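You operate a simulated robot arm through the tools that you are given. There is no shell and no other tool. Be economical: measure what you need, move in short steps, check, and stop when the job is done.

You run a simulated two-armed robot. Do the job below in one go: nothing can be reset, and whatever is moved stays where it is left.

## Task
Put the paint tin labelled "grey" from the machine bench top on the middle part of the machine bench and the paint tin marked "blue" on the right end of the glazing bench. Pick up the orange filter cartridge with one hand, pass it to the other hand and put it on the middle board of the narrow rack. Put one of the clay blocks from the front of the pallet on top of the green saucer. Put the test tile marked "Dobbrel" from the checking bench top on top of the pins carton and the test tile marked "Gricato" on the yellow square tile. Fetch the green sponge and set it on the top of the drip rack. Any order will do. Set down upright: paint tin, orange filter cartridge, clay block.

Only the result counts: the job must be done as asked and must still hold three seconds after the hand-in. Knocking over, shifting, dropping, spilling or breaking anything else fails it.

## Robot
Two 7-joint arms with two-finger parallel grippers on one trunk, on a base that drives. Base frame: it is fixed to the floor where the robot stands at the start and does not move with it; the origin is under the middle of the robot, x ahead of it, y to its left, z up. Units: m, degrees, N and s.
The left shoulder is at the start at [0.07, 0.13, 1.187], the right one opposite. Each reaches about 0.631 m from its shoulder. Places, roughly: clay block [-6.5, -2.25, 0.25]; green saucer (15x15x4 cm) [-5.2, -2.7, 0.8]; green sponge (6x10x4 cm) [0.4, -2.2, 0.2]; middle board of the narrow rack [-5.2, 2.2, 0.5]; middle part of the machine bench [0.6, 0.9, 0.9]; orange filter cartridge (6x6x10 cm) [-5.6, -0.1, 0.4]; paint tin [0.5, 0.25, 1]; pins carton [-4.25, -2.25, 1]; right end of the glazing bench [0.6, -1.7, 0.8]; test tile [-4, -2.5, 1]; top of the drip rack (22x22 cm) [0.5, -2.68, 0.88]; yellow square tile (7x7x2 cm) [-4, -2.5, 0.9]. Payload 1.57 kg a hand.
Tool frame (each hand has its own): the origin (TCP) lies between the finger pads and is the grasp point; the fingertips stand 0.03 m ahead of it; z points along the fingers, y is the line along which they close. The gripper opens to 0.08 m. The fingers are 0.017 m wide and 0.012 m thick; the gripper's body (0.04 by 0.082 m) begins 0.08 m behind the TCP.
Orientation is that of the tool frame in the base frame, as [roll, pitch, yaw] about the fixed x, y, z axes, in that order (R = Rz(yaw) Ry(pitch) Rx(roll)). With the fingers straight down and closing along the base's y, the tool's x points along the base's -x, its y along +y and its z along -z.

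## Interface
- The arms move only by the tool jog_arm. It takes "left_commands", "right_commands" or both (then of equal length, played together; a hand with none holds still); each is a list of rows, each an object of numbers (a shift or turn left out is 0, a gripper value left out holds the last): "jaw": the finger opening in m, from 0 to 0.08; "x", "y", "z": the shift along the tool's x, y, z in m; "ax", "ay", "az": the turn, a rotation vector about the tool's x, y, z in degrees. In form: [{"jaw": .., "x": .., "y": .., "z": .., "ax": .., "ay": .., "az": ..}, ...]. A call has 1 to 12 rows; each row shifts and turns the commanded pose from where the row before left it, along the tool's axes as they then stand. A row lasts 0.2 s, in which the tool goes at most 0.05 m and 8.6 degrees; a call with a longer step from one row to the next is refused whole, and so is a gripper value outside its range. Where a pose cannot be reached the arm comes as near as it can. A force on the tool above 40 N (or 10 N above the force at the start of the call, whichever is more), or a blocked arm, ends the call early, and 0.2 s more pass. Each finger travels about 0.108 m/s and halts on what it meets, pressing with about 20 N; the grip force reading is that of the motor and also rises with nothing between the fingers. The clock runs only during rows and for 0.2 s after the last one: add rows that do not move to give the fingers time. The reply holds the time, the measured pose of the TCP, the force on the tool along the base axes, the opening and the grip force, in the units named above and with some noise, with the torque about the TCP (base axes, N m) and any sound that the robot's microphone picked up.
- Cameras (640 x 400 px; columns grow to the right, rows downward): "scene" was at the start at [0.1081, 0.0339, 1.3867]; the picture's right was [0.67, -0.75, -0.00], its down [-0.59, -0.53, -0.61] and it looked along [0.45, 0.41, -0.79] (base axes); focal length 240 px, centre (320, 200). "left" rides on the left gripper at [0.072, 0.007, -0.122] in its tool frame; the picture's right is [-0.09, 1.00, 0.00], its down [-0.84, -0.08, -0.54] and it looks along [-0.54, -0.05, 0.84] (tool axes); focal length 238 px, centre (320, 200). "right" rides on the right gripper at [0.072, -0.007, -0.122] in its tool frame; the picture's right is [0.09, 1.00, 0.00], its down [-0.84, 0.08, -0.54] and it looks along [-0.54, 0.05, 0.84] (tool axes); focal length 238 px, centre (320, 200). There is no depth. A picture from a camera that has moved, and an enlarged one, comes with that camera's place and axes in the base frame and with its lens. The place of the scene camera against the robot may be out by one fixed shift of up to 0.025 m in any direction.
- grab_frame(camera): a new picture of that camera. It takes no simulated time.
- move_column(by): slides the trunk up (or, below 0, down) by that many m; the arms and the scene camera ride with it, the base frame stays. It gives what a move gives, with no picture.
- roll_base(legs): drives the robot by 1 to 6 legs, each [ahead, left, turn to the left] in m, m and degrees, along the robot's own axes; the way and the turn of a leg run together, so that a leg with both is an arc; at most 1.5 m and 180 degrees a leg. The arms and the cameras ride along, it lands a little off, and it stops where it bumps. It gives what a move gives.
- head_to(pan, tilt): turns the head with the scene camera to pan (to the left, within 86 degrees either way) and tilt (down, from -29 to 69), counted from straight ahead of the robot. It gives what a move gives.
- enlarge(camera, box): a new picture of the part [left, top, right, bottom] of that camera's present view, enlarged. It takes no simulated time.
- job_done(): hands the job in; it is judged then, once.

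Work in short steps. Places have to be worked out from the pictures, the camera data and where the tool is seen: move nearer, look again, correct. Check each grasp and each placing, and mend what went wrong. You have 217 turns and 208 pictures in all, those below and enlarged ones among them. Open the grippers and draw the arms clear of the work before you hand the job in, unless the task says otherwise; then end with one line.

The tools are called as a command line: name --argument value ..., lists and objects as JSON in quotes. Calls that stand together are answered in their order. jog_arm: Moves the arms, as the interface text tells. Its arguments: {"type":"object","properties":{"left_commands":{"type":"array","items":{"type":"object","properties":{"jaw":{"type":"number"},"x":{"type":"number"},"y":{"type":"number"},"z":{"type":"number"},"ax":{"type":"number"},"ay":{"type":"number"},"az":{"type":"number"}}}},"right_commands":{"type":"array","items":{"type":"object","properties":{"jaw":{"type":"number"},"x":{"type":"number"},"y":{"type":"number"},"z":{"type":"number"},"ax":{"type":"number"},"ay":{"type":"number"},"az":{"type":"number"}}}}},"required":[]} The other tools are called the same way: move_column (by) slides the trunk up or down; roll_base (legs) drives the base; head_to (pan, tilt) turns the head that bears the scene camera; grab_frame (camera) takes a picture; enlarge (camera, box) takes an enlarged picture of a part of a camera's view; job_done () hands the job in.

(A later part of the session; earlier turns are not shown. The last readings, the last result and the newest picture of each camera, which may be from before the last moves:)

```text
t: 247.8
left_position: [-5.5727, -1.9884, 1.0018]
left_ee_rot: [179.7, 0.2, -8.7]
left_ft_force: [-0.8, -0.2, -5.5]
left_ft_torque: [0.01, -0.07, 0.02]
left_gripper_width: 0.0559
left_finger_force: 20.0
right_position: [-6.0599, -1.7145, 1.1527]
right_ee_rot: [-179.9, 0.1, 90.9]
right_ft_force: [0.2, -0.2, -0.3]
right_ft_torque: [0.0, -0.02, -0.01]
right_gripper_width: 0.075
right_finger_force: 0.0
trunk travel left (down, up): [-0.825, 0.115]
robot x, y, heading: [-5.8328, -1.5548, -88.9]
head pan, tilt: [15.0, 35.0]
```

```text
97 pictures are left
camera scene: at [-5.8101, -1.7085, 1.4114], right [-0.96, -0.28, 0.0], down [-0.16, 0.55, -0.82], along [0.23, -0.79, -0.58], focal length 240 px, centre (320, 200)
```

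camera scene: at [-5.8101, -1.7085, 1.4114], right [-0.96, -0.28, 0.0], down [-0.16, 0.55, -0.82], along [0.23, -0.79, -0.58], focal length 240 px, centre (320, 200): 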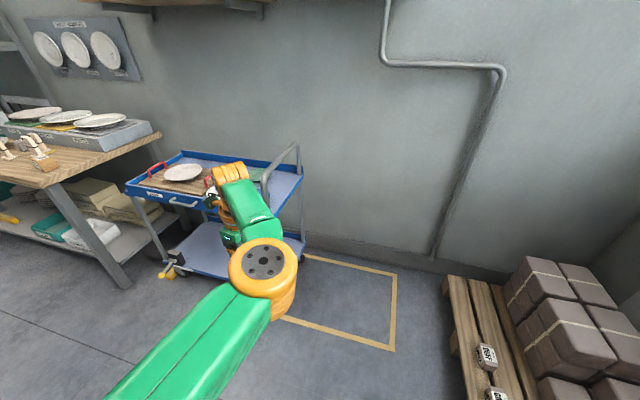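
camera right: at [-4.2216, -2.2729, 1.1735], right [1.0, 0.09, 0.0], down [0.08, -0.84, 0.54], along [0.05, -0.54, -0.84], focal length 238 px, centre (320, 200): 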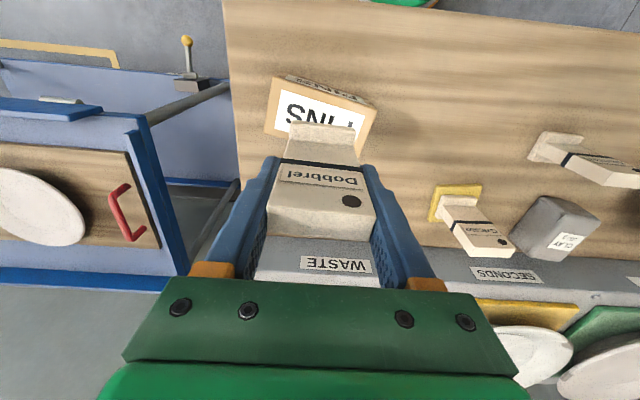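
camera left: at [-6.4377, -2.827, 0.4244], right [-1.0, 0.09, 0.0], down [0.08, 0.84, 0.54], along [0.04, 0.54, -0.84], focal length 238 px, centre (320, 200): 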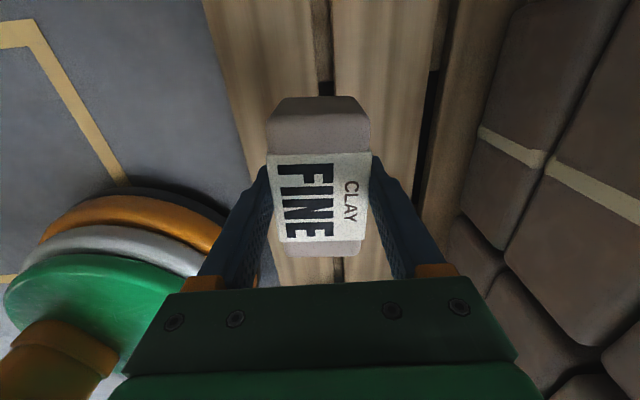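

The blue cart spans x ≈ −5.42…−4.64 with its handle at the right end. I approach in front of it, opposite the green saucer.

roll_base --legs '[[0, 0.5, -1], [0.35, 0, 0]]'

head_to --pan 0 --tilt 50

grab_frame --camera "scene"

grab_frame --camera "right"

```text
t: 252.6
left_position: [-5.0773, -2.3324, 1.0024]
left_ee_rot: [179.6, 0.1, -9.2]
left_ft_force: [0.3, -0.3, -6.3]
left_ft_torque: [-0.04, -0.04, -0.03]
left_gripper_width: 0.0555
left_finger_force: 20.3
right_position: [-5.5635, -2.0547, 1.1529]
right_ee_rot: [-179.9, 0.2, 90.4]
right_ft_force: [-0.1, 0.4, -0.3]
right_ft_torque: [-0.01, -0.02, 0.0]
right_gripper_width: 0.0751
right_finger_force: 0.1
trunk travel left (down, up): [-0.825, 0.115]
robot x, y, heading: [-5.3443, -1.9014, -89.3]
head pan, tilt: [15.0, 35.0]
```

```text
t: 253.4
left_position: [-5.0767, -2.3334, 1.0019]
left_ee_rot: [179.7, 0.2, -9.2]
left_ft_force: [0.2, -0.3, -5.7]
left_ft_torque: [-0.01, -0.04, 0.0]
left_gripper_width: 0.0555
left_finger_force: 19.6
right_position: [-5.5637, -2.0573, 1.1522]
right_ee_rot: [-179.9, 0.1, 90.3]
right_ft_force: [-0.1, -0.1, -0.4]
right_ft_torque: [0.01, -0.01, -0.04]
right_gripper_width: 0.0752
right_finger_force: 0.0
trunk travel left (down, up): [-0.825, 0.115]
robot x, y, heading: [-5.3405, -1.8982, -89.3]
head pan, tilt: [0.0, 50.0]
```

```text
96 pictures are left
camera scene: at [-5.3366, -2.0442, 1.3898], right [-1.0, -0.01, 0.0], down [-0.01, 0.77, -0.64], along [0.01, -0.64, -0.77], focal length 240 px, centre (320, 200)
```

scene: 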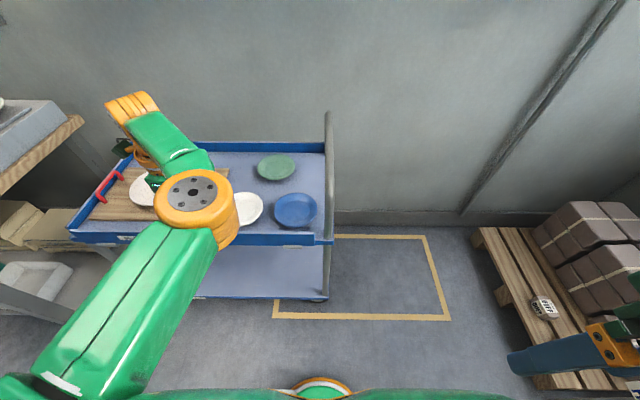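

```text
95 pictures are left
camera right: at [-5.5705, -1.9845, 1.2736], right [1.0, 0.1, 0.0], down [0.08, -0.84, 0.54], along [0.05, -0.54, -0.84], focal length 238 px, centre (320, 200)
```

right: 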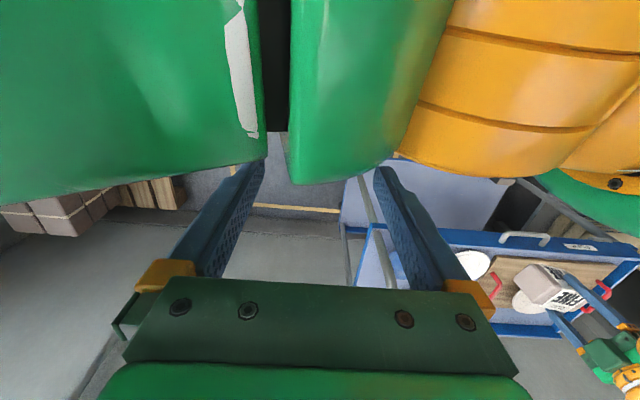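

The green saucer is at about (−5.174, −2.668). I set the trunk 0.1 lower (hand kept high), then creep ahead to just short of the cart.

jog_arm --left_commands '[{"z": -0.04}, {"z": -0.04}, {}]'

move_column --by -0.1

roll_base --legs '[[0.23, 0, -0.7]]'

head_to --pan 10 --tilt 65

grab_frame --camera "scene"

grab_frame --camera "left"

```text
t: 254.2
left_position: [-5.0763, -2.3321, 1.0829]
left_ee_rot: [179.8, 0.2, -9.2]
left_ft_force: [-0.2, -0.1, -5.8]
left_ft_torque: [0.01, -0.04, -0.03]
left_gripper_width: 0.0556
left_finger_force: 19.6
right_position: [-5.5625, -2.0553, 1.1524]
right_ee_rot: [-179.9, -0.1, 90.3]
right_ft_force: [-0.2, -0.2, 0.3]
right_ft_torque: [0.02, 0.03, 0.01]
right_gripper_width: 0.0752
right_finger_force: 0.1
trunk travel left (down, up): [-0.825, 0.115]
robot x, y, heading: [-5.3389, -1.8997, -89.2]
head pan, tilt: [0.0, 50.0]
```

```text
t: 255.5
left_position: [-5.0759, -2.3323, 0.9833]
left_ee_rot: [179.9, 0.1, -9.2]
left_ft_force: [-0.2, 0.1, -5.7]
left_ft_torque: [-0.02, -0.03, -0.02]
left_gripper_width: 0.0556
left_finger_force: 20.2
right_position: [-5.5633, -2.0568, 1.0527]
right_ee_rot: [-179.8, 0.1, 90.4]
right_ft_force: [0.2, 0.0, -0.1]
right_ft_torque: [-0.01, 0.0, -0.01]
right_gripper_width: 0.075
right_finger_force: 0.0
trunk travel left (down, up): [-0.725, 0.215]
robot x, y, heading: [-5.3426, -1.8982, -89.3]
head pan, tilt: [0.0, 50.0]
```

```text
t: 257.2
left_position: [-5.082, -2.5627, 0.9842]
left_ee_rot: [179.7, 0.1, -9.9]
left_ft_force: [0.5, 0.1, -5.5]
left_ft_torque: [-0.01, -0.01, 0.0]
left_gripper_width: 0.0553
left_finger_force: 20.0
right_position: [-5.5636, -2.2801, 1.054]
right_ee_rot: [-179.8, 0.2, 89.7]
right_ft_force: [0.5, -0.4, -0.3]
right_ft_torque: [-0.01, -0.01, 0.02]
right_gripper_width: 0.075
right_finger_force: 0.1
trunk travel left (down, up): [-0.725, 0.215]
robot x, y, heading: [-5.3408, -2.127, -89.7]
head pan, tilt: [0.0, 50.0]
```

```text
t: 258.0
left_position: [-5.0808, -2.5641, 0.9824]
left_ee_rot: [179.8, 0.2, -10.0]
left_ft_force: [0.2, -1.3, -6.4]
left_ft_torque: [0.02, -0.01, -0.01]
left_gripper_width: 0.0555
left_finger_force: 20.1
right_position: [-5.5657, -2.2816, 1.0519]
right_ee_rot: [-179.9, 0.0, 89.6]
right_ft_force: [-0.5, -0.6, 0.3]
right_ft_torque: [-0.01, -0.04, -0.01]
right_gripper_width: 0.0748
right_finger_force: 0.1
trunk travel left (down, up): [-0.725, 0.215]
robot x, y, heading: [-5.3412, -2.1271, -90.1]
head pan, tilt: [10.0, 65.0]
```

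```text
94 pictures are left
camera scene: at [-5.3264, -2.2555, 1.2717], right [-0.98, -0.17, 0.0], down [-0.16, 0.89, -0.42], along [0.07, -0.42, -0.91], focal length 240 px, centre (320, 200)
```

scene: 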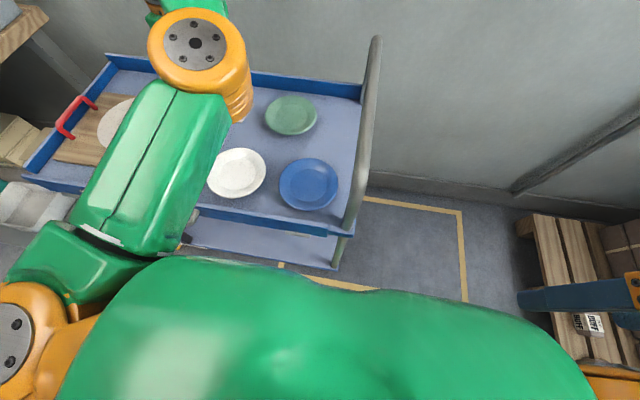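

```text
93 pictures are left
camera left: at [-5.0119, -2.5835, 1.1042], right [-0.26, -0.97, 0.0], down [-0.81, 0.22, 0.54], along [-0.53, 0.14, -0.84], focal length 238 px, centre (320, 200)
```

left: 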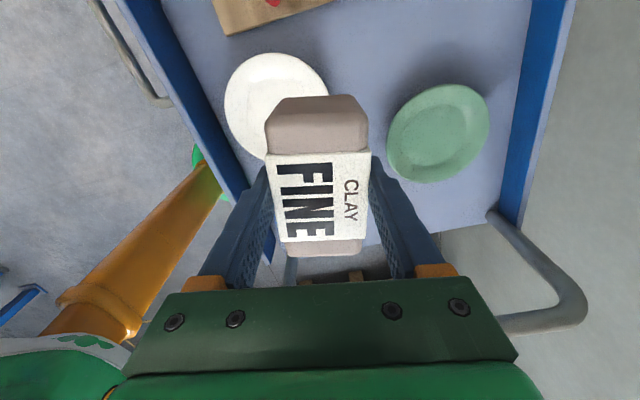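

Close range puts the saucer rim at z ≈ 0.77 and its centre near (−5.155, −2.72), just past vertical-hand reach. I creep 0.04 nearer and lean the hand forward 10°, keeping the block nearly flat.

roll_base --legs '[[0.04, 0, 0]]'

jog_arm --left_commands '[{"ax": -5}, {"ax": -5}, {"x": -0.0186, "y": 0.037, "z": 0.006}, {"x": -0.0186, "y": 0.037, "z": 0.006}, {"x": -0.0186, "y": 0.037, "z": 0.006}, {}, {}]'

grab_frame --camera "left"

grab_frame --camera "scene"

```text
t: 258.9
left_position: [-5.0807, -2.5987, 0.9849]
left_ee_rot: [179.5, 0.1, -9.8]
left_ft_force: [-0.5, 1.3, -5.5]
left_ft_torque: [-0.07, -0.01, -0.02]
left_gripper_width: 0.0552
left_finger_force: 19.6
right_position: [-5.5652, -2.3175, 1.0544]
right_ee_rot: [-179.9, 0.5, 89.7]
right_ft_force: [-0.1, -0.2, 0.2]
right_ft_torque: [0.01, 0.0, -0.01]
right_gripper_width: 0.0752
right_finger_force: 0.1
trunk travel left (down, up): [-0.725, 0.215]
robot x, y, heading: [-5.337, -2.1647, -90.0]
head pan, tilt: [10.0, 65.0]
```

```text
t: 260.5
left_position: [-5.1518, -2.6866, 0.9811]
left_ee_rot: [169.8, 0.2, -9.7]
left_ft_force: [0.7, 0.0, -5.5]
left_ft_torque: [-0.01, 0.01, 0.0]
left_gripper_width: 0.0554
left_finger_force: 20.0
left hand out of reach, approached as far as the arm can: row 5
right_position: [-5.5646, -2.3225, 1.0539]
right_ee_rot: [-179.9, 0.0, 89.7]
right_ft_force: [0.2, 0.5, 0.5]
right_ft_torque: [0.01, 0.03, -0.02]
right_gripper_width: 0.0751
right_finger_force: 0.0
trunk travel left (down, up): [-0.725, 0.215]
robot x, y, heading: [-5.3408, -2.1678, -90.2]
head pan, tilt: [10.0, 65.0]
```

```text
92 pictures are left
camera left: at [-5.0794, -2.6836, 1.1023], right [-0.26, -0.95, 0.18], down [-0.79, 0.31, 0.52], along [-0.55, -0.01, -0.83], focal length 238 px, centre (320, 200)
```

left: 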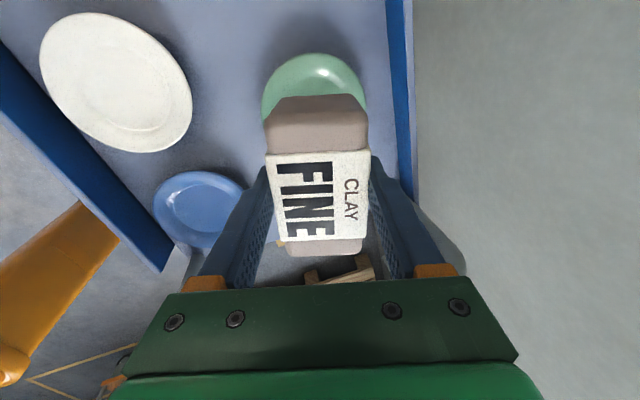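

```text
91 pictures are left
camera scene: at [-5.3266, -2.295, 1.2716], right [-0.98, -0.17, 0.0], down [-0.16, 0.89, -0.42], along [0.07, -0.41, -0.91], focal length 240 px, centre (320, 200)
```

scene: 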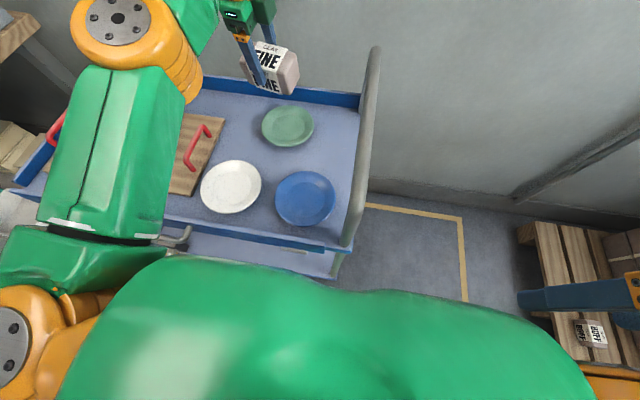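

The saucer centre is about (−5.155, −2.72). I creep 0.02 more (the cart's lower shelf is at y ≈ −2.42) and descend most of the way.

roll_base --legs '[[0.02, 0, 0]]'

jog_arm --left_commands '[{"z": 0.0295, "y": -0.005}, {"z": 0.0295, "y": -0.005}, {"z": 0.0295, "y": -0.005}, {"z": 0.0295, "y": 0.0}, {}, {}]'

grab_frame --camera "left"

grab_frame --camera "scene"

```text
t: 261.3
left_position: [-5.1533, -2.7014, 0.9833]
left_ee_rot: [169.6, 0.1, -9.9]
left_ft_force: [-0.2, 0.8, -5.9]
left_ft_torque: [-0.01, -0.05, -0.01]
left_gripper_width: 0.0551
left_finger_force: 19.9
right_position: [-5.5642, -2.3381, 1.0532]
right_ee_rot: [-179.8, 0.4, 89.7]
right_ft_force: [-0.1, 0.0, 0.0]
right_ft_torque: [-0.05, -0.03, 0.01]
right_gripper_width: 0.0752
right_finger_force: 0.0
trunk travel left (down, up): [-0.725, 0.215]
robot x, y, heading: [-5.3397, -2.1897, -90.0]
head pan, tilt: [10.0, 65.0]
```

```text
t: 262.7
left_position: [-5.1534, -2.7171, 0.8648]
left_ee_rot: [169.8, 0.2, -9.8]
left_ft_force: [0.0, -0.3, -6.2]
left_ft_torque: [0.0, -0.04, 0.0]
left_gripper_width: 0.0554
left_finger_force: 20.2
left hand out of reach, approached as far as the arm can: row 1, 2, 4
right_position: [-5.5646, -2.3425, 1.0516]
right_ee_rot: [-179.9, 0.1, 89.8]
right_ft_force: [-0.5, -0.5, 0.4]
right_ft_torque: [-0.01, 0.0, 0.01]
right_gripper_width: 0.0752
right_finger_force: 0.1
trunk travel left (down, up): [-0.725, 0.215]
robot x, y, heading: [-5.3398, -2.1877, -90.1]
head pan, tilt: [10.0, 65.0]
```

```text
90 pictures are left
camera left: at [-5.08, -2.7149, 0.9852], right [-0.26, -0.95, 0.18], down [-0.79, 0.31, 0.52], along [-0.55, -0.01, -0.83], focal length 238 px, centre (320, 200)
```

left: 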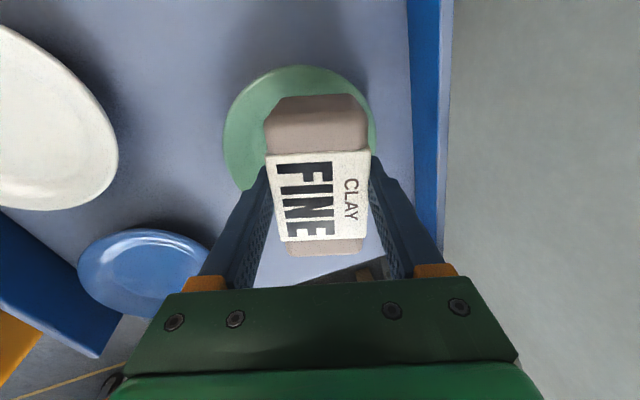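

```text
89 pictures are left
camera scene: at [-5.3266, -2.3145, 1.2717], right [-0.98, -0.17, 0.0], down [-0.16, 0.89, -0.42], along [0.07, -0.41, -0.91], focal length 240 px, centre (320, 200)
```

scene: 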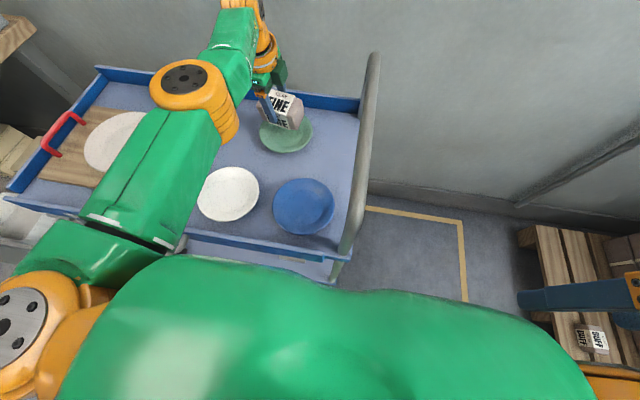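

Aligned over the saucer centre. I lower onto it.

jog_arm --left_commands '[{"z": 0.02, "y": -0.007}, {"z": 0.015, "y": -0.004}, {"z": 0.01, "y": -0.002}, {"z": 0.005}, {"z": 0.004}, {"z": 0.003}, {}]'

enlarge --camera "scene" --box '[220, 60, 360, 180]'

```text
t: 263.5
left_position: [-5.1555, -2.7113, 0.8272]
left_ee_rot: [168.4, -0.3, -9.8]
left_ft_force: [-4.0, 5.7, 15.0]
left_ft_torque: [0.62, -0.17, 0.22]
left_gripper_width: 0.0553
left_finger_force: 20.3
right_position: [-5.5684, -2.3346, 1.0531]
right_ee_rot: [179.9, 0.4, 89.6]
right_ft_force: [0.3, -0.4, 0.2]
right_ft_torque: [0.01, 0.01, 0.0]
right_gripper_width: 0.0749
right_finger_force: 0.1
trunk travel left (down, up): [-0.725, 0.215]
robot x, y, heading: [-5.3411, -2.1898, -90.1]
head pan, tilt: [10.0, 65.0]
stopped in row 4 (left hand): the force on the tool passed its limit at 44 N (the readings are from after the stop); the commanded pose is now the measured one
```

```text
3.33 times, centred on (290, 120) of scene
camera zoom: at [-5.3303, -2.307, 1.2726], right [-0.98, -0.17, 0.0], down [-0.16, 0.89, -0.43], along [0.08, -0.42, -0.9], focal length 799 px, centre (420, 467)
```

zoom: 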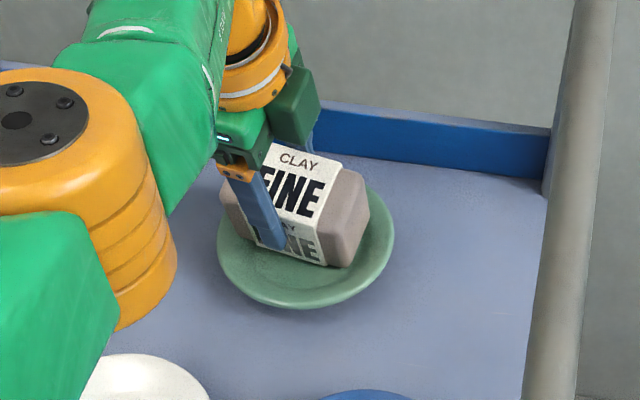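

Contact. The block looks about 1 cm back of centre, so I lift 6 mm, shift slightly toward me, and lower again.

jog_arm --left_commands '[{"z": -0.008}, {"y": -0.009, "x": -0.005}, {}, {"z": 0.004}, {"z": 0.002}, {}]'

enlarge --camera "scene" --box '[220, 60, 360, 180]'

```text
t: 264.9
left_position: [-5.1553, -2.703, 0.8257]
left_ee_rot: [168.5, -0.5, -9.8]
left_ft_force: [2.6, -5.3, 18.9]
left_ft_torque: [0.15, -0.13, 0.02]
left_gripper_width: 0.0548
left_finger_force: 20.2
right_position: [-5.5669, -2.3372, 1.0536]
right_ee_rot: [-179.9, 0.3, 89.7]
right_ft_force: [0.2, -0.3, 1.2]
right_ft_torque: [0.0, -0.01, 0.01]
right_gripper_width: 0.0751
right_finger_force: 0.1
trunk travel left (down, up): [-0.725, 0.215]
robot x, y, heading: [-5.3408, -2.1855, -89.9]
head pan, tilt: [10.0, 65.0]
```

```text
3.33 times, centred on (290, 120) of scene
camera zoom: at [-5.3288, -2.3096, 1.2723], right [-0.98, -0.17, 0.0], down [-0.16, 0.89, -0.43], along [0.07, -0.42, -0.91], focal length 799 px, centre (420, 467)
```

zoom: 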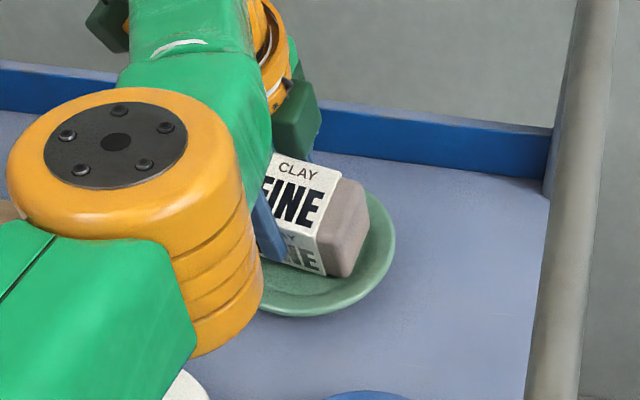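

I ease off 1–2 mm and release, then raise the hand.

jog_arm --left_commands '[{"z": -0.002}, {"jaw": 0.062}, {}, {"jaw": 0.078}, {}, {"z": -0.03}, {"z": -0.04}, {"z": -0.045}, {"z": -0.04}, {}]'

grab_frame --camera "left"

enlarge --camera "scene" --box '[220, 60, 360, 180]'

```text
t: 267.1
left_position: [-5.1515, -2.6737, 0.9769]
left_ee_rot: [168.9, -0.4, -9.8]
left_ft_force: [-0.6, 0.5, 0.7]
left_ft_torque: [-0.02, -0.02, 0.0]
left_gripper_width: 0.078
left_finger_force: 0.1
right_position: [-5.5646, -2.34, 1.0526]
right_ee_rot: [-179.9, 0.1, 89.7]
right_ft_force: [0.0, -0.1, 0.6]
right_ft_torque: [-0.02, 0.02, -0.01]
right_gripper_width: 0.075
right_finger_force: 0.1
trunk travel left (down, up): [-0.725, 0.215]
robot x, y, heading: [-5.3385, -2.1887, -90.0]
head pan, tilt: [10.0, 65.0]
```

```text
86 pictures are left
camera left: at [-5.0785, -2.6699, 1.098], right [-0.26, -0.95, 0.19], down [-0.8, 0.32, 0.51], along [-0.55, -0.02, -0.84], focal length 238 px, centre (320, 200)
```

left: 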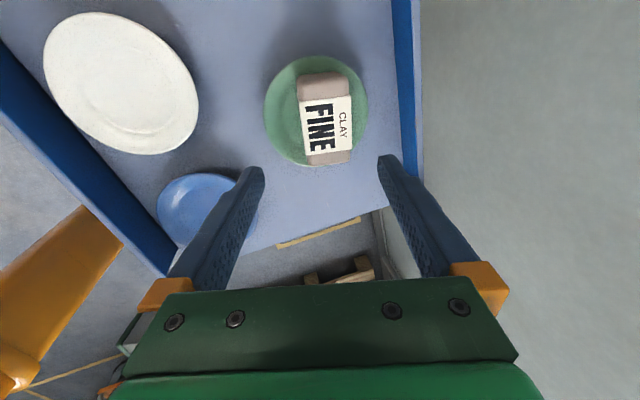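

```text
3.33 times, centred on (290, 120) of scene
camera zoom: at [-5.3273, -2.3132, 1.2718], right [-0.98, -0.17, 0.0], down [-0.16, 0.89, -0.42], along [0.07, -0.42, -0.91], focal length 799 px, centre (420, 467)
```

zoom: 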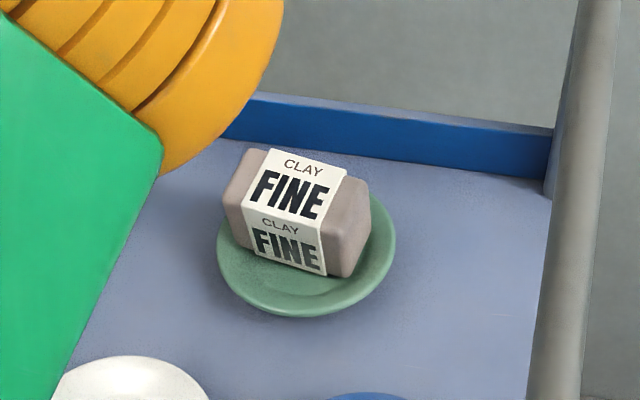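

The FINE block sits on the saucer. I back off, restore the left hand's orientation, and look for the orange cartridge near (−5.6, −0.1).

roll_base --legs '[[-0.45, 0, 0]]'

jog_arm --left_commands '[{"ax": 5.5}, {"ax": 5}, {"az": -8.4}, {"az": -8.4}, {"az": -8.4}, {"az": -8.4}, {"az": -8.4}, {"az": -8.4}, {"az": -8.4}, {"az": -8.4}, {"az": -8.4}, {"az": -8.4}]'

roll_base --legs '[[-0.2, 0, 0], [0, 0, -150]]'

head_to --pan 0 --tilt 20

grab_frame --camera "scene"

```text
t: 269.8
left_position: [-5.153, -2.2363, 0.9763]
left_ee_rot: [168.7, -0.3, -10.2]
left_ft_force: [-0.4, 0.1, 0.3]
left_ft_torque: [-0.01, 0.0, 0.02]
left_gripper_width: 0.0781
left_finger_force: 0.1
right_position: [-5.5659, -1.9006, 1.0524]
right_ee_rot: [-179.8, 0.1, 89.3]
right_ft_force: [-0.2, 0.2, 1.0]
right_ft_torque: [-0.06, 0.03, -0.01]
right_gripper_width: 0.0751
right_finger_force: 0.2
trunk travel left (down, up): [-0.725, 0.215]
robot x, y, heading: [-5.3364, -1.7494, -90.4]
head pan, tilt: [10.0, 65.0]
```

```text
t: 272.4
left_position: [-5.152, -2.2324, 0.9764]
left_ee_rot: [179.6, 0.7, 73.9]
left_ft_force: [0.6, 0.3, 0.1]
left_ft_torque: [0.01, -0.03, 0.0]
left_gripper_width: 0.078
left_finger_force: 0.1
left hand out of reach, approached as far as the arm can: row 2
right_position: [-5.5645, -1.9013, 1.053]
right_ee_rot: [-179.9, 0.1, 89.2]
right_ft_force: [-0.6, -0.6, -0.1]
right_ft_torque: [0.02, 0.0, 0.02]
right_gripper_width: 0.0751
right_finger_force: 0.0
trunk travel left (down, up): [-0.725, 0.215]
robot x, y, heading: [-5.3411, -1.7491, -90.4]
head pan, tilt: [10.0, 65.0]
```

```text
t: 280.1
left_position: [-5.7448, -1.2268, 0.9755]
left_ee_rot: [179.6, 0.7, -75.5]
left_ft_force: [-0.2, -0.4, -0.9]
left_ft_torque: [0.02, -0.01, 0.0]
left_gripper_width: 0.0779
left_finger_force: 0.1
right_position: [-5.2196, -1.2991, 1.0533]
right_ee_rot: [-179.8, 0.1, -59.9]
right_ft_force: [-0.3, -0.3, 0.2]
right_ft_torque: [-0.01, 0.02, 0.01]
right_gripper_width: 0.075
right_finger_force: 0.1
trunk travel left (down, up): [-0.725, 0.215]
robot x, y, heading: [-5.3372, -1.5451, 120.3]
head pan, tilt: [10.0, 65.0]
```

```text
t: 281.2
left_position: [-5.7439, -1.2261, 0.9763]
left_ee_rot: [179.6, 0.7, -75.5]
left_ft_force: [-0.9, -0.9, 0.2]
left_ft_torque: [0.01, -0.01, 0.0]
left_gripper_width: 0.0778
left_finger_force: 0.1
right_position: [-5.2191, -1.2995, 1.0529]
right_ee_rot: [180.0, 0.2, -59.9]
right_ft_force: [-0.8, -0.5, -0.1]
right_ft_torque: [0.03, 0.0, 0.02]
right_gripper_width: 0.075
right_finger_force: 0.1
trunk travel left (down, up): [-0.725, 0.215]
robot x, y, heading: [-5.3354, -1.5439, 120.3]
head pan, tilt: [0.0, 20.0]
```

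```text
84 pictures are left
camera scene: at [-5.407, -1.4382, 1.3355], right [0.86, 0.51, 0.0], down [0.17, -0.3, -0.94], along [-0.47, 0.81, -0.34], focal length 240 px, centre (320, 200)
```

scene: 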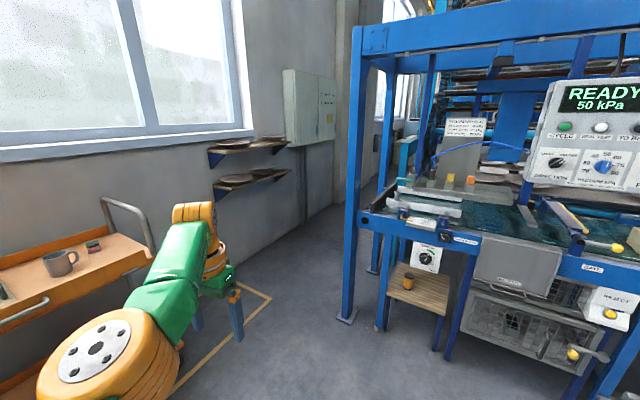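

I zoom in on the small wooden stand by the blue machine.

enlarge --camera "scene" --box '[330, 220, 510, 360]'

```text
2.86 times, centred on (420, 290) of scene
camera zoom: at [-5.407, -1.4382, 1.3355], right [0.86, 0.51, 0.0], down [0.17, -0.3, -0.94], along [-0.47, 0.81, -0.34], focal length 685 px, centre (34, -57)
```

zoom: 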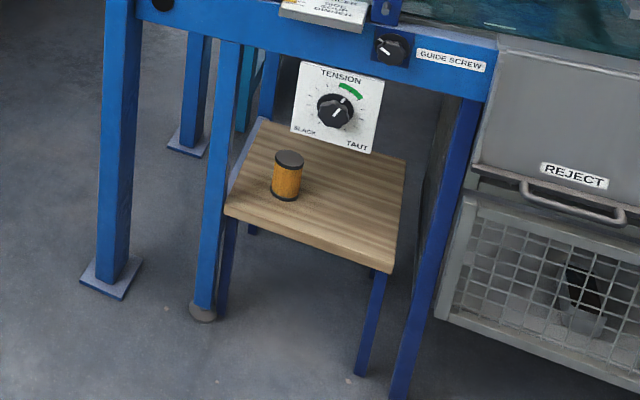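

The cartridge stands on a low stand inside the machine's front opening: about (−5.55, −0.07), stand top z ≈ 0.28, legs at x ≈ −5.67 and −5.27, y ≈ −0.22. I tidy the left arm, face the machine and come closer.

jog_arm --left_commands '[{"az": -8}, {"az": -7.5}, {"x": 0.045}, {"x": 0.045}, {"x": 0.045, "z": -0.02}, {"x": 0.03, "z": -0.03}, {}]'

roll_base --legs '[[0, 0, -30.3], [0.5, 0.24, 0]]'

move_column --by -0.4

head_to --pan 0 --tilt 30

grab_frame --camera "scene"

```text
t: 282.8
left_position: [-5.7288, -1.265, 1.0109]
left_ee_rot: [179.9, 0.6, -60.0]
left_ft_force: [-0.4, 0.4, 0.9]
left_ft_torque: [-0.01, -0.01, -0.03]
left_gripper_width: 0.078
left_finger_force: 0.1
left hand out of reach, approached as far as the arm can: row 3, 4, 5, 6
right_position: [-5.2202, -1.3005, 1.0528]
right_ee_rot: [-179.8, 0.0, -59.9]
right_ft_force: [-1.1, 0.2, 0.3]
right_ft_torque: [0.05, -0.04, -0.07]
right_gripper_width: 0.0749
right_finger_force: 0.1
trunk travel left (down, up): [-0.725, 0.215]
robot x, y, heading: [-5.3314, -1.5463, 120.2]
head pan, tilt: [0.0, 20.0]
```

```text
t: 287.4
left_position: [-5.7642, -0.6131, 1.0103]
left_ee_rot: [179.8, 0.7, -90.4]
left_ft_force: [0.6, 0.1, -0.7]
left_ft_torque: [-0.01, -0.01, 0.01]
left_gripper_width: 0.078
left_finger_force: 0.1
right_position: [-5.3435, -0.9033, 1.0521]
right_ee_rot: [-179.9, 0.2, -90.5]
right_ft_force: [0.3, 0.5, 0.5]
right_ft_torque: [-0.02, -0.02, -0.01]
right_gripper_width: 0.0748
right_finger_force: 0.0
trunk travel left (down, up): [-0.725, 0.215]
robot x, y, heading: [-5.5729, -1.0554, 89.7]
head pan, tilt: [0.0, 20.0]
```

```text
t: 291.3
left_position: [-5.7638, -0.6123, 0.6093]
left_ee_rot: [179.9, 0.8, -90.6]
left_ft_force: [0.0, -0.6, 0.9]
left_ft_torque: [0.01, -0.01, -0.01]
left_gripper_width: 0.0779
left_finger_force: 0.1
right_position: [-5.3451, -0.9023, 0.653]
right_ee_rot: [180.0, 0.2, -90.5]
right_ft_force: [1.4, -0.7, 0.1]
right_ft_torque: [0.01, -0.01, -0.02]
right_gripper_width: 0.0748
right_finger_force: 0.0
trunk travel left (down, up): [-0.325, 0.615]
robot x, y, heading: [-5.568, -1.0525, 89.9]
head pan, tilt: [0.0, 20.0]
```

```text
t: 292.0
left_position: [-5.7643, -0.6133, 0.6101]
left_ee_rot: [179.9, 0.8, -90.5]
left_ft_force: [0.1, 0.4, -0.1]
left_ft_torque: [0.01, 0.02, 0.0]
left_gripper_width: 0.0778
left_finger_force: 0.1
right_position: [-5.3437, -0.9027, 0.6538]
right_ee_rot: [-179.9, 0.2, -90.6]
right_ft_force: [0.4, -0.3, 0.5]
right_ft_torque: [0.0, -0.01, -0.02]
right_gripper_width: 0.075
right_finger_force: 0.1
trunk travel left (down, up): [-0.325, 0.615]
robot x, y, heading: [-5.5672, -1.0548, 89.8]
head pan, tilt: [0.0, 30.0]
```

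```text
82 pictures are left
camera scene: at [-5.567, -0.9294, 0.9196], right [1.0, 0.0, 0.0], down [0.0, -0.5, -0.87], along [0.0, 0.87, -0.5], focal length 240 px, centre (320, 200)
```

scene: 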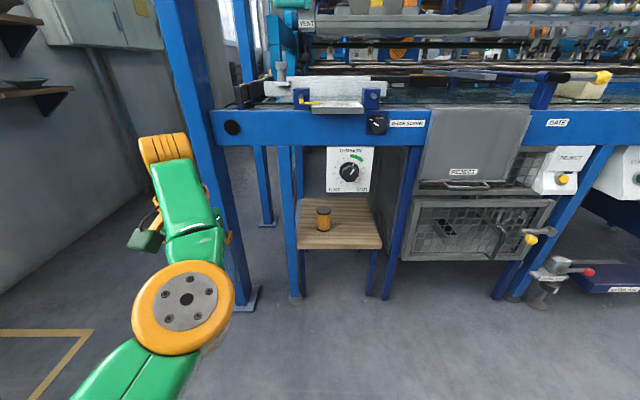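

The cartridge base is at about (−5.554, −0.09) with the stand top at z ≈ 0.30. I swing the left hand out and back, and pitch the right hand 45° forward.

jog_arm --left_commands '[{"y": 0.04, "x": 0.02}, {"y": 0.04, "x": 0.02}, {"y": 0.03, "x": 0.035}, {"x": 0.045}, {"x": 0.045}, {"x": 0.045}, {}]' --right_commands '[{"ay": -7.5}, {"ay": -7.5}, {"ay": -7.5}, {"ay": -7.5}, {"ay": -7.5}, {"ay": -7.5}, {}]'

grab_frame --camera "right"

```text
t: 293.2
left_position: [-5.8765, -0.7613, 0.6086]
left_ee_rot: [179.9, 0.7, -90.4]
left_ft_force: [0.2, 0.5, -0.1]
left_ft_torque: [-0.02, 0.01, -0.04]
left_gripper_width: 0.0779
left_finger_force: 0.1
right_position: [-5.3504, -0.9018, 0.6829]
right_ee_rot: [179.9, 35.8, -90.3]
right_ft_force: [-5.7, 9.8, 16.2]
right_ft_torque: [-1.46, -0.96, -0.01]
right_gripper_width: 0.0749
right_finger_force: 0.1
right hand out of reach, approached as far as the arm can: row 3, 4, 5
trunk travel left (down, up): [-0.325, 0.615]
robot x, y, heading: [-5.5744, -1.0569, 89.9]
head pan, tilt: [0.0, 30.0]
stopped in row 5 (right hand): the force on the tool passed its limit at 87 N (the readings are from after the stop); the commanded pose is now the measured one
```

```text
81 pictures are left
camera right: at [-5.3442, -1.0307, 0.7386], right [-1.0, -0.07, -0.05], down [-0.07, 0.36, 0.93], along [-0.05, 0.93, -0.37], focal length 238 px, centre (320, 200)
```

right: 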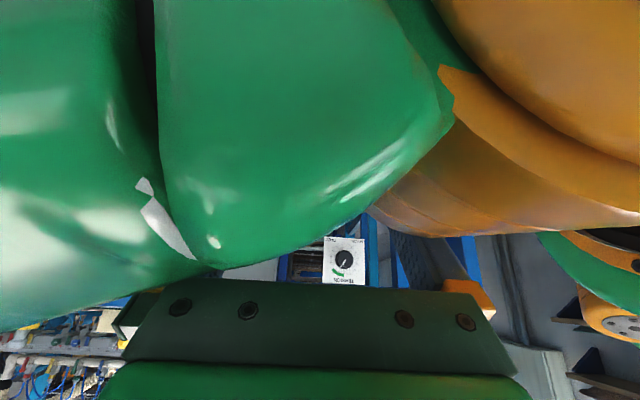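

The hand bumped the robot's own chest: it was too close in. I move it forward first, then finish the pitch.

jog_arm --right_commands '[{"z": 0.0265, "x": -0.0365}, {"z": 0.0265, "x": -0.0365}, {"z": 0.0265, "x": -0.0365}, {"z": 0.0265, "x": -0.0365}, {"z": 0.0265, "x": -0.0365}, {"ay": -8.5}, {}]'

grab_frame --camera "right"

grab_frame --camera "scene"

```text
t: 293.6
left_position: [-5.8758, -0.7618, 0.6081]
left_ee_rot: [179.8, 0.7, -90.3]
left_ft_force: [0.0, 0.2, -0.4]
left_ft_torque: [0.01, 0.0, -0.01]
left_gripper_width: 0.078
left_finger_force: 0.1
right_position: [-5.35, -0.8607, 0.6859]
right_ee_rot: [179.3, 34.5, -90.5]
right_ft_force: [-2.0, 1.7, 14.7]
right_ft_torque: [-1.96, -0.18, -0.31]
right_gripper_width: 0.0749
right_finger_force: 0.1
right hand out of reach, approached as far as the arm can: row 1
trunk travel left (down, up): [-0.325, 0.615]
robot x, y, heading: [-5.5699, -1.0539, 89.8]
head pan, tilt: [0.0, 30.0]
stopped in row 2 (right hand): the force on the tool passed its limit at 187 N (the readings are from after the stop); the commanded pose is now the measured one
```

```text
80 pictures are left
camera right: at [-5.3427, -0.9887, 0.7445], right [-1.0, -0.07, -0.04], down [-0.07, 0.38, 0.92], along [-0.05, 0.92, -0.39], focal length 238 px, centre (320, 200)
```

right: 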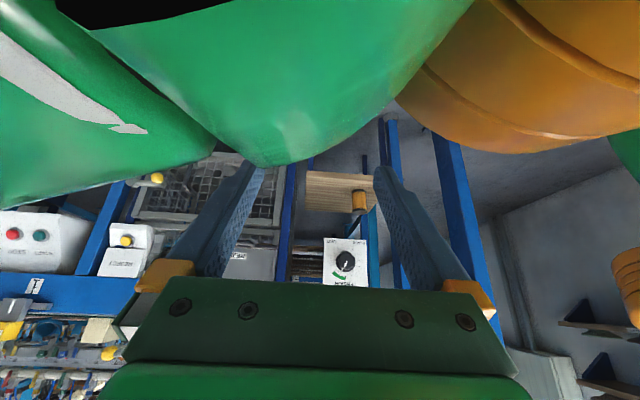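

```text
79 pictures are left
camera scene: at [-5.567, -0.9294, 0.9195], right [1.0, 0.0, 0.0], down [0.0, -0.5, -0.87], along [0.0, 0.87, -0.5], focal length 240 px, centre (320, 200)
```

scene: 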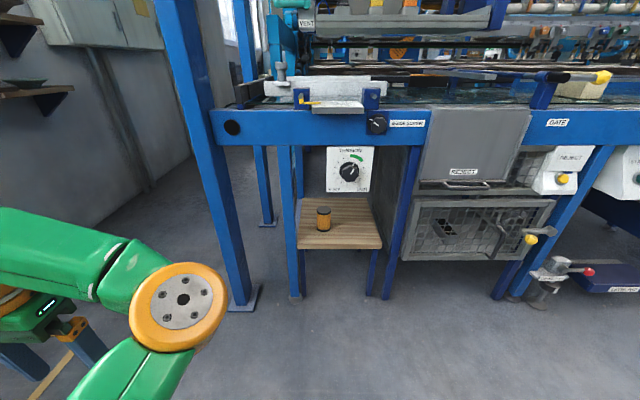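

The hand camera is pressed on the arm's own link below it. Moving along tool −x (up and forward) frees it.

jog_arm --right_commands '[{"x": -0.02}, {"x": -0.035}, {"x": -0.035}, {"x": -0.035}, {"x": -0.035}, {}]'

grab_frame --camera "right"

```text
t: 295.0
left_position: [-5.8762, -0.762, 0.6071]
left_ee_rot: [179.8, 0.6, -90.3]
left_ft_force: [-0.7, -0.1, -0.4]
left_ft_torque: [0.02, 0.04, 0.01]
left_gripper_width: 0.0783
left_finger_force: 0.1
right_position: [-5.3491, -0.7288, 0.776]
right_ee_rot: [179.4, 34.4, -90.5]
right_ft_force: [0.9, -0.1, -0.3]
right_ft_torque: [-0.05, 0.01, 0.03]
right_gripper_width: 0.075
right_finger_force: 0.1
trunk travel left (down, up): [-0.325, 0.615]
robot x, y, heading: [-5.5707, -1.0494, 89.8]
head pan, tilt: [0.0, 30.0]
```

```text
78 pictures are left
camera right: at [-5.3419, -0.856, 0.8348], right [-1.0, -0.07, -0.04], down [-0.07, 0.38, 0.92], along [-0.05, 0.92, -0.39], focal length 238 px, centre (320, 200)
```

right: 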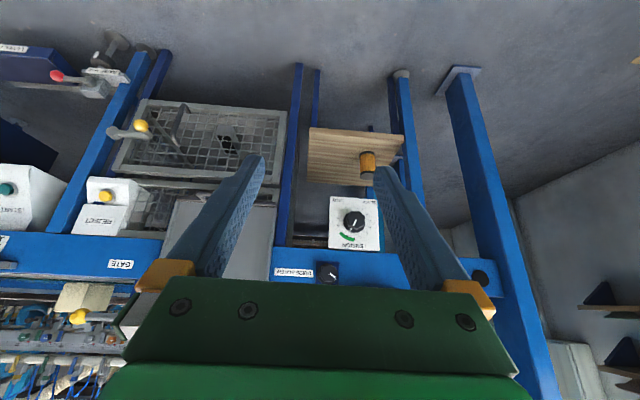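

Freed, with the cartridge at about (−5.552, −0.10). I finish the pitch, lower the trunk 0.1 and approach to y ≈ −0.75.

jog_arm --right_commands '[{"ay": -5}, {"ay": -5.5}, {}]'

move_column --by -0.1

roll_base --legs '[[0.3, 0.03, 0]]'

jog_arm --right_commands '[{"y": 0.04}, {"y": 0.04}, {"y": 0.04}, {"y": 0.04}, {"z": 0.03, "x": 0.03}, {"z": 0.03, "x": 0.03}, {"z": 0.03, "x": 0.03}, {"z": 0.03, "x": 0.03}, {}]'

grab_frame --camera "right"

grab_frame --camera "scene"

```text
t: 295.8
left_position: [-5.8749, -0.7603, 0.6079]
left_ee_rot: [179.7, 0.8, -90.5]
left_ft_force: [0.0, 0.4, -0.1]
left_ft_torque: [0.0, -0.02, -0.02]
left_gripper_width: 0.0777
left_finger_force: 0.1
right_position: [-5.3484, -0.7288, 0.7759]
right_ee_rot: [179.2, 44.9, -90.5]
right_ft_force: [0.1, -0.1, -0.1]
right_ft_torque: [-0.01, 0.01, -0.01]
right_gripper_width: 0.0749
right_finger_force: 0.1
trunk travel left (down, up): [-0.325, 0.615]
robot x, y, heading: [-5.5713, -1.0545, 89.7]
head pan, tilt: [0.0, 30.0]
```

```text
t: 297.2
left_position: [-5.8759, -0.7611, 0.5083]
left_ee_rot: [179.8, 0.7, -90.3]
left_ft_force: [-0.3, -0.2, 0.0]
left_ft_torque: [0.0, 0.01, -0.02]
left_gripper_width: 0.0778
left_finger_force: 0.2
right_position: [-5.3482, -0.7285, 0.6757]
right_ee_rot: [179.4, 44.9, -90.6]
right_ft_force: [0.0, 0.1, -0.6]
right_ft_torque: [0.01, -0.02, 0.01]
right_gripper_width: 0.0751
right_finger_force: 0.1
trunk travel left (down, up): [-0.225, 0.715]
robot x, y, heading: [-5.5722, -1.0546, 90.1]
head pan, tilt: [0.0, 30.0]
```

```text
t: 299.2
left_position: [-5.9068, -0.473, 0.5076]
left_ee_rot: [179.8, 0.6, -90.2]
left_ft_force: [-0.4, 0.6, 0.2]
left_ft_torque: [0.0, 0.01, -0.01]
left_gripper_width: 0.078
left_finger_force: 0.1
right_position: [-5.38, -0.4381, 0.675]
right_ee_rot: [179.4, 44.8, -90.3]
right_ft_force: [-0.1, 0.5, -0.2]
right_ft_torque: [-0.05, -0.02, 0.0]
right_gripper_width: 0.0749
right_finger_force: 0.0
trunk travel left (down, up): [-0.225, 0.715]
robot x, y, heading: [-5.6009, -0.763, 89.9]
head pan, tilt: [0.0, 30.0]
```

```text
t: 301.2
left_position: [-5.9075, -0.4729, 0.5079]
left_ee_rot: [179.8, 0.6, -90.1]
left_ft_force: [-0.4, 0.4, 0.2]
left_ft_torque: [-0.02, -0.02, -0.02]
left_gripper_width: 0.078
left_finger_force: 0.1
right_position: [-5.5416, -0.4413, 0.5048]
right_ee_rot: [179.4, 44.9, -90.3]
right_ft_force: [0.4, -0.1, 0.2]
right_ft_torque: [-0.02, 0.0, -0.01]
right_gripper_width: 0.0749
right_finger_force: 0.1
trunk travel left (down, up): [-0.225, 0.715]
robot x, y, heading: [-5.5976, -0.767, 90.3]
head pan, tilt: [0.0, 30.0]
```

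```text
77 pictures are left
camera right: at [-5.5336, -0.5778, 0.5395], right [-1.0, -0.07, -0.06], down [-0.07, 0.21, 0.98], along [-0.06, 0.98, -0.21], focal length 238 px, centre (320, 200)
```

right: 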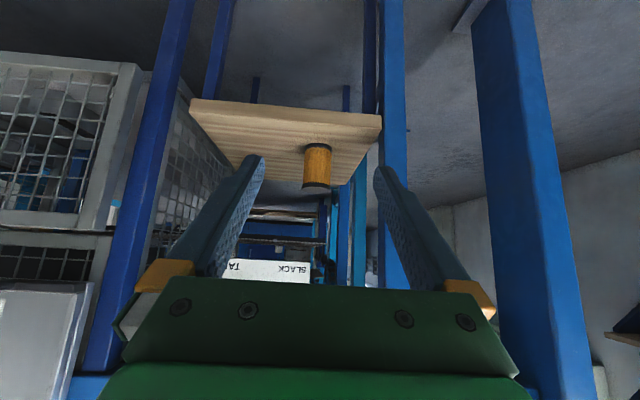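

```text
76 pictures are left
camera scene: at [-5.5973, -0.6398, 0.8195], right [1.0, 0.0, 0.0], down [0.0, -0.5, -0.87], along [0.0, 0.87, -0.5], focal length 240 px, centre (320, 200)
```

scene: 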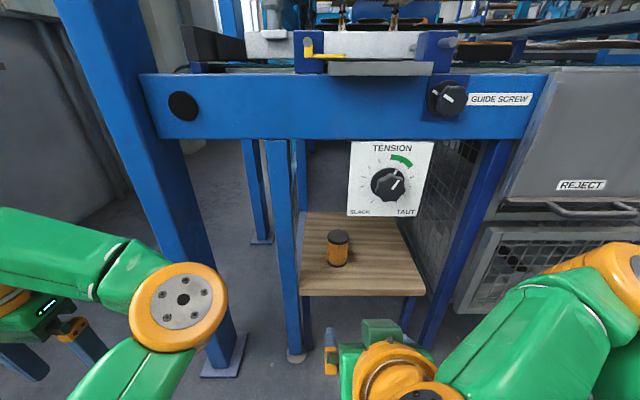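

Combining views gives the cartridge axis at (−5.551, −0.13), spanning z ≈ 0.32–0.42. I pitch the hand to about 57°, lower it in front of the stand, and creep the base 0.08 ahead.

jog_arm --right_commands '[{"ay": -6}, {"ay": -6}, {"x": 0.0293, "z": 0.019, "y": 0.005}, {"x": 0.0293, "z": 0.019, "y": 0.005}, {"x": 0.0293, "z": 0.019}, {"x": 0.029, "z": 0.019}, {}]'

roll_base --legs '[[0.08, 0, 0]]'

grab_frame --camera "right"

grab_frame --camera "scene"

```text
t: 302.8
left_position: [-5.9069, -0.4727, 0.5065]
left_ee_rot: [179.8, 0.7, -90.1]
left_ft_force: [-0.3, -0.4, -0.7]
left_ft_torque: [-0.04, 0.0, 0.01]
left_gripper_width: 0.078
left_finger_force: 0.1
right_position: [-5.5721, -0.4269, 0.3738]
right_ee_rot: [179.1, 56.9, -90.5]
right_ft_force: [-0.5, 0.3, -0.3]
right_ft_torque: [0.05, 0.0, 0.02]
right_gripper_width: 0.075
right_finger_force: 0.1
right hand out of reach, approached as far as the arm can: row 1, 2
trunk travel left (down, up): [-0.225, 0.715]
robot x, y, heading: [-5.6005, -0.7622, 90.0]
head pan, tilt: [0.0, 30.0]
```

```text
t: 303.8
left_position: [-5.9079, -0.3906, 0.5083]
left_ee_rot: [179.8, 0.6, -90.0]
left_ft_force: [-0.5, 0.7, 0.3]
left_ft_torque: [0.01, 0.05, 0.0]
left_gripper_width: 0.0778
left_finger_force: 0.2
right_position: [-5.5736, -0.3469, 0.3743]
right_ee_rot: [179.1, 56.8, -90.5]
right_ft_force: [0.4, -0.3, 0.2]
right_ft_torque: [-0.01, 0.02, 0.04]
right_gripper_width: 0.0748
right_finger_force: 0.0
trunk travel left (down, up): [-0.225, 0.715]
robot x, y, heading: [-5.599, -0.6867, 90.1]
head pan, tilt: [0.0, 30.0]
```

```text
75 pictures are left
camera right: at [-5.5649, -0.4873, 0.3794], right [-1.0, -0.05, -0.07], down [-0.07, 0.0, 1.0], along [-0.05, 1.0, -0.01], focal length 238 px, centre (320, 200)
```

right: 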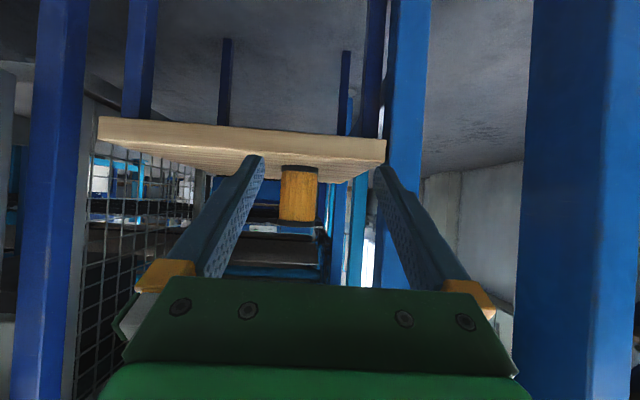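

```text
74 pictures are left
camera scene: at [-5.5976, -0.558, 0.8195], right [1.0, 0.0, 0.0], down [0.0, -0.5, -0.87], along [0.0, 0.87, -0.5], focal length 240 px, centre (320, 200)
```

scene: 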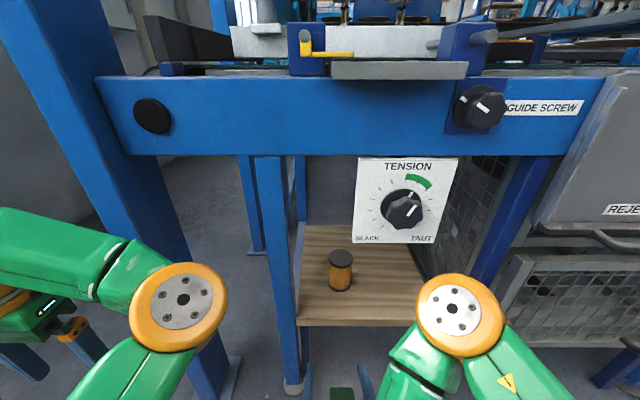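

I zoom in to measure the cartridge precisely.

enlarge --camera "right" --box '[240, 130, 400, 250]'

enlarge --camera "scene" --box '[280, 210, 440, 350]'

```text
3.33 times, centred on (320, 190) of right
camera zoom: at [-5.5649, -0.4873, 0.3794], right [-1.0, -0.05, -0.07], down [-0.07, 0.0, 1.0], along [-0.05, 1.0, -0.01], focal length 794 px, centre (320, 233)
```

zoom: 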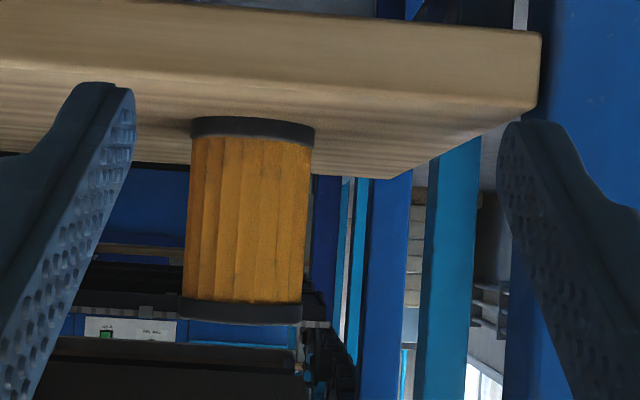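

```text
2.86 times, centred on (360, 280) of scene
camera zoom: at [-5.5976, -0.558, 0.8195], right [1.0, 0.0, 0.0], down [0.0, -0.5, -0.87], along [0.0, 0.87, -0.5], focal length 685 px, centre (206, -29)
```

zoom: 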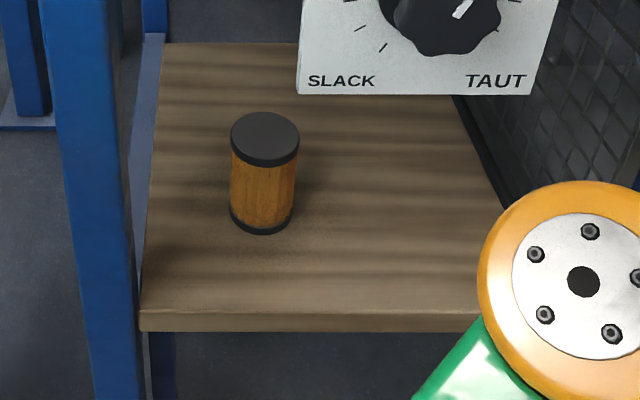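

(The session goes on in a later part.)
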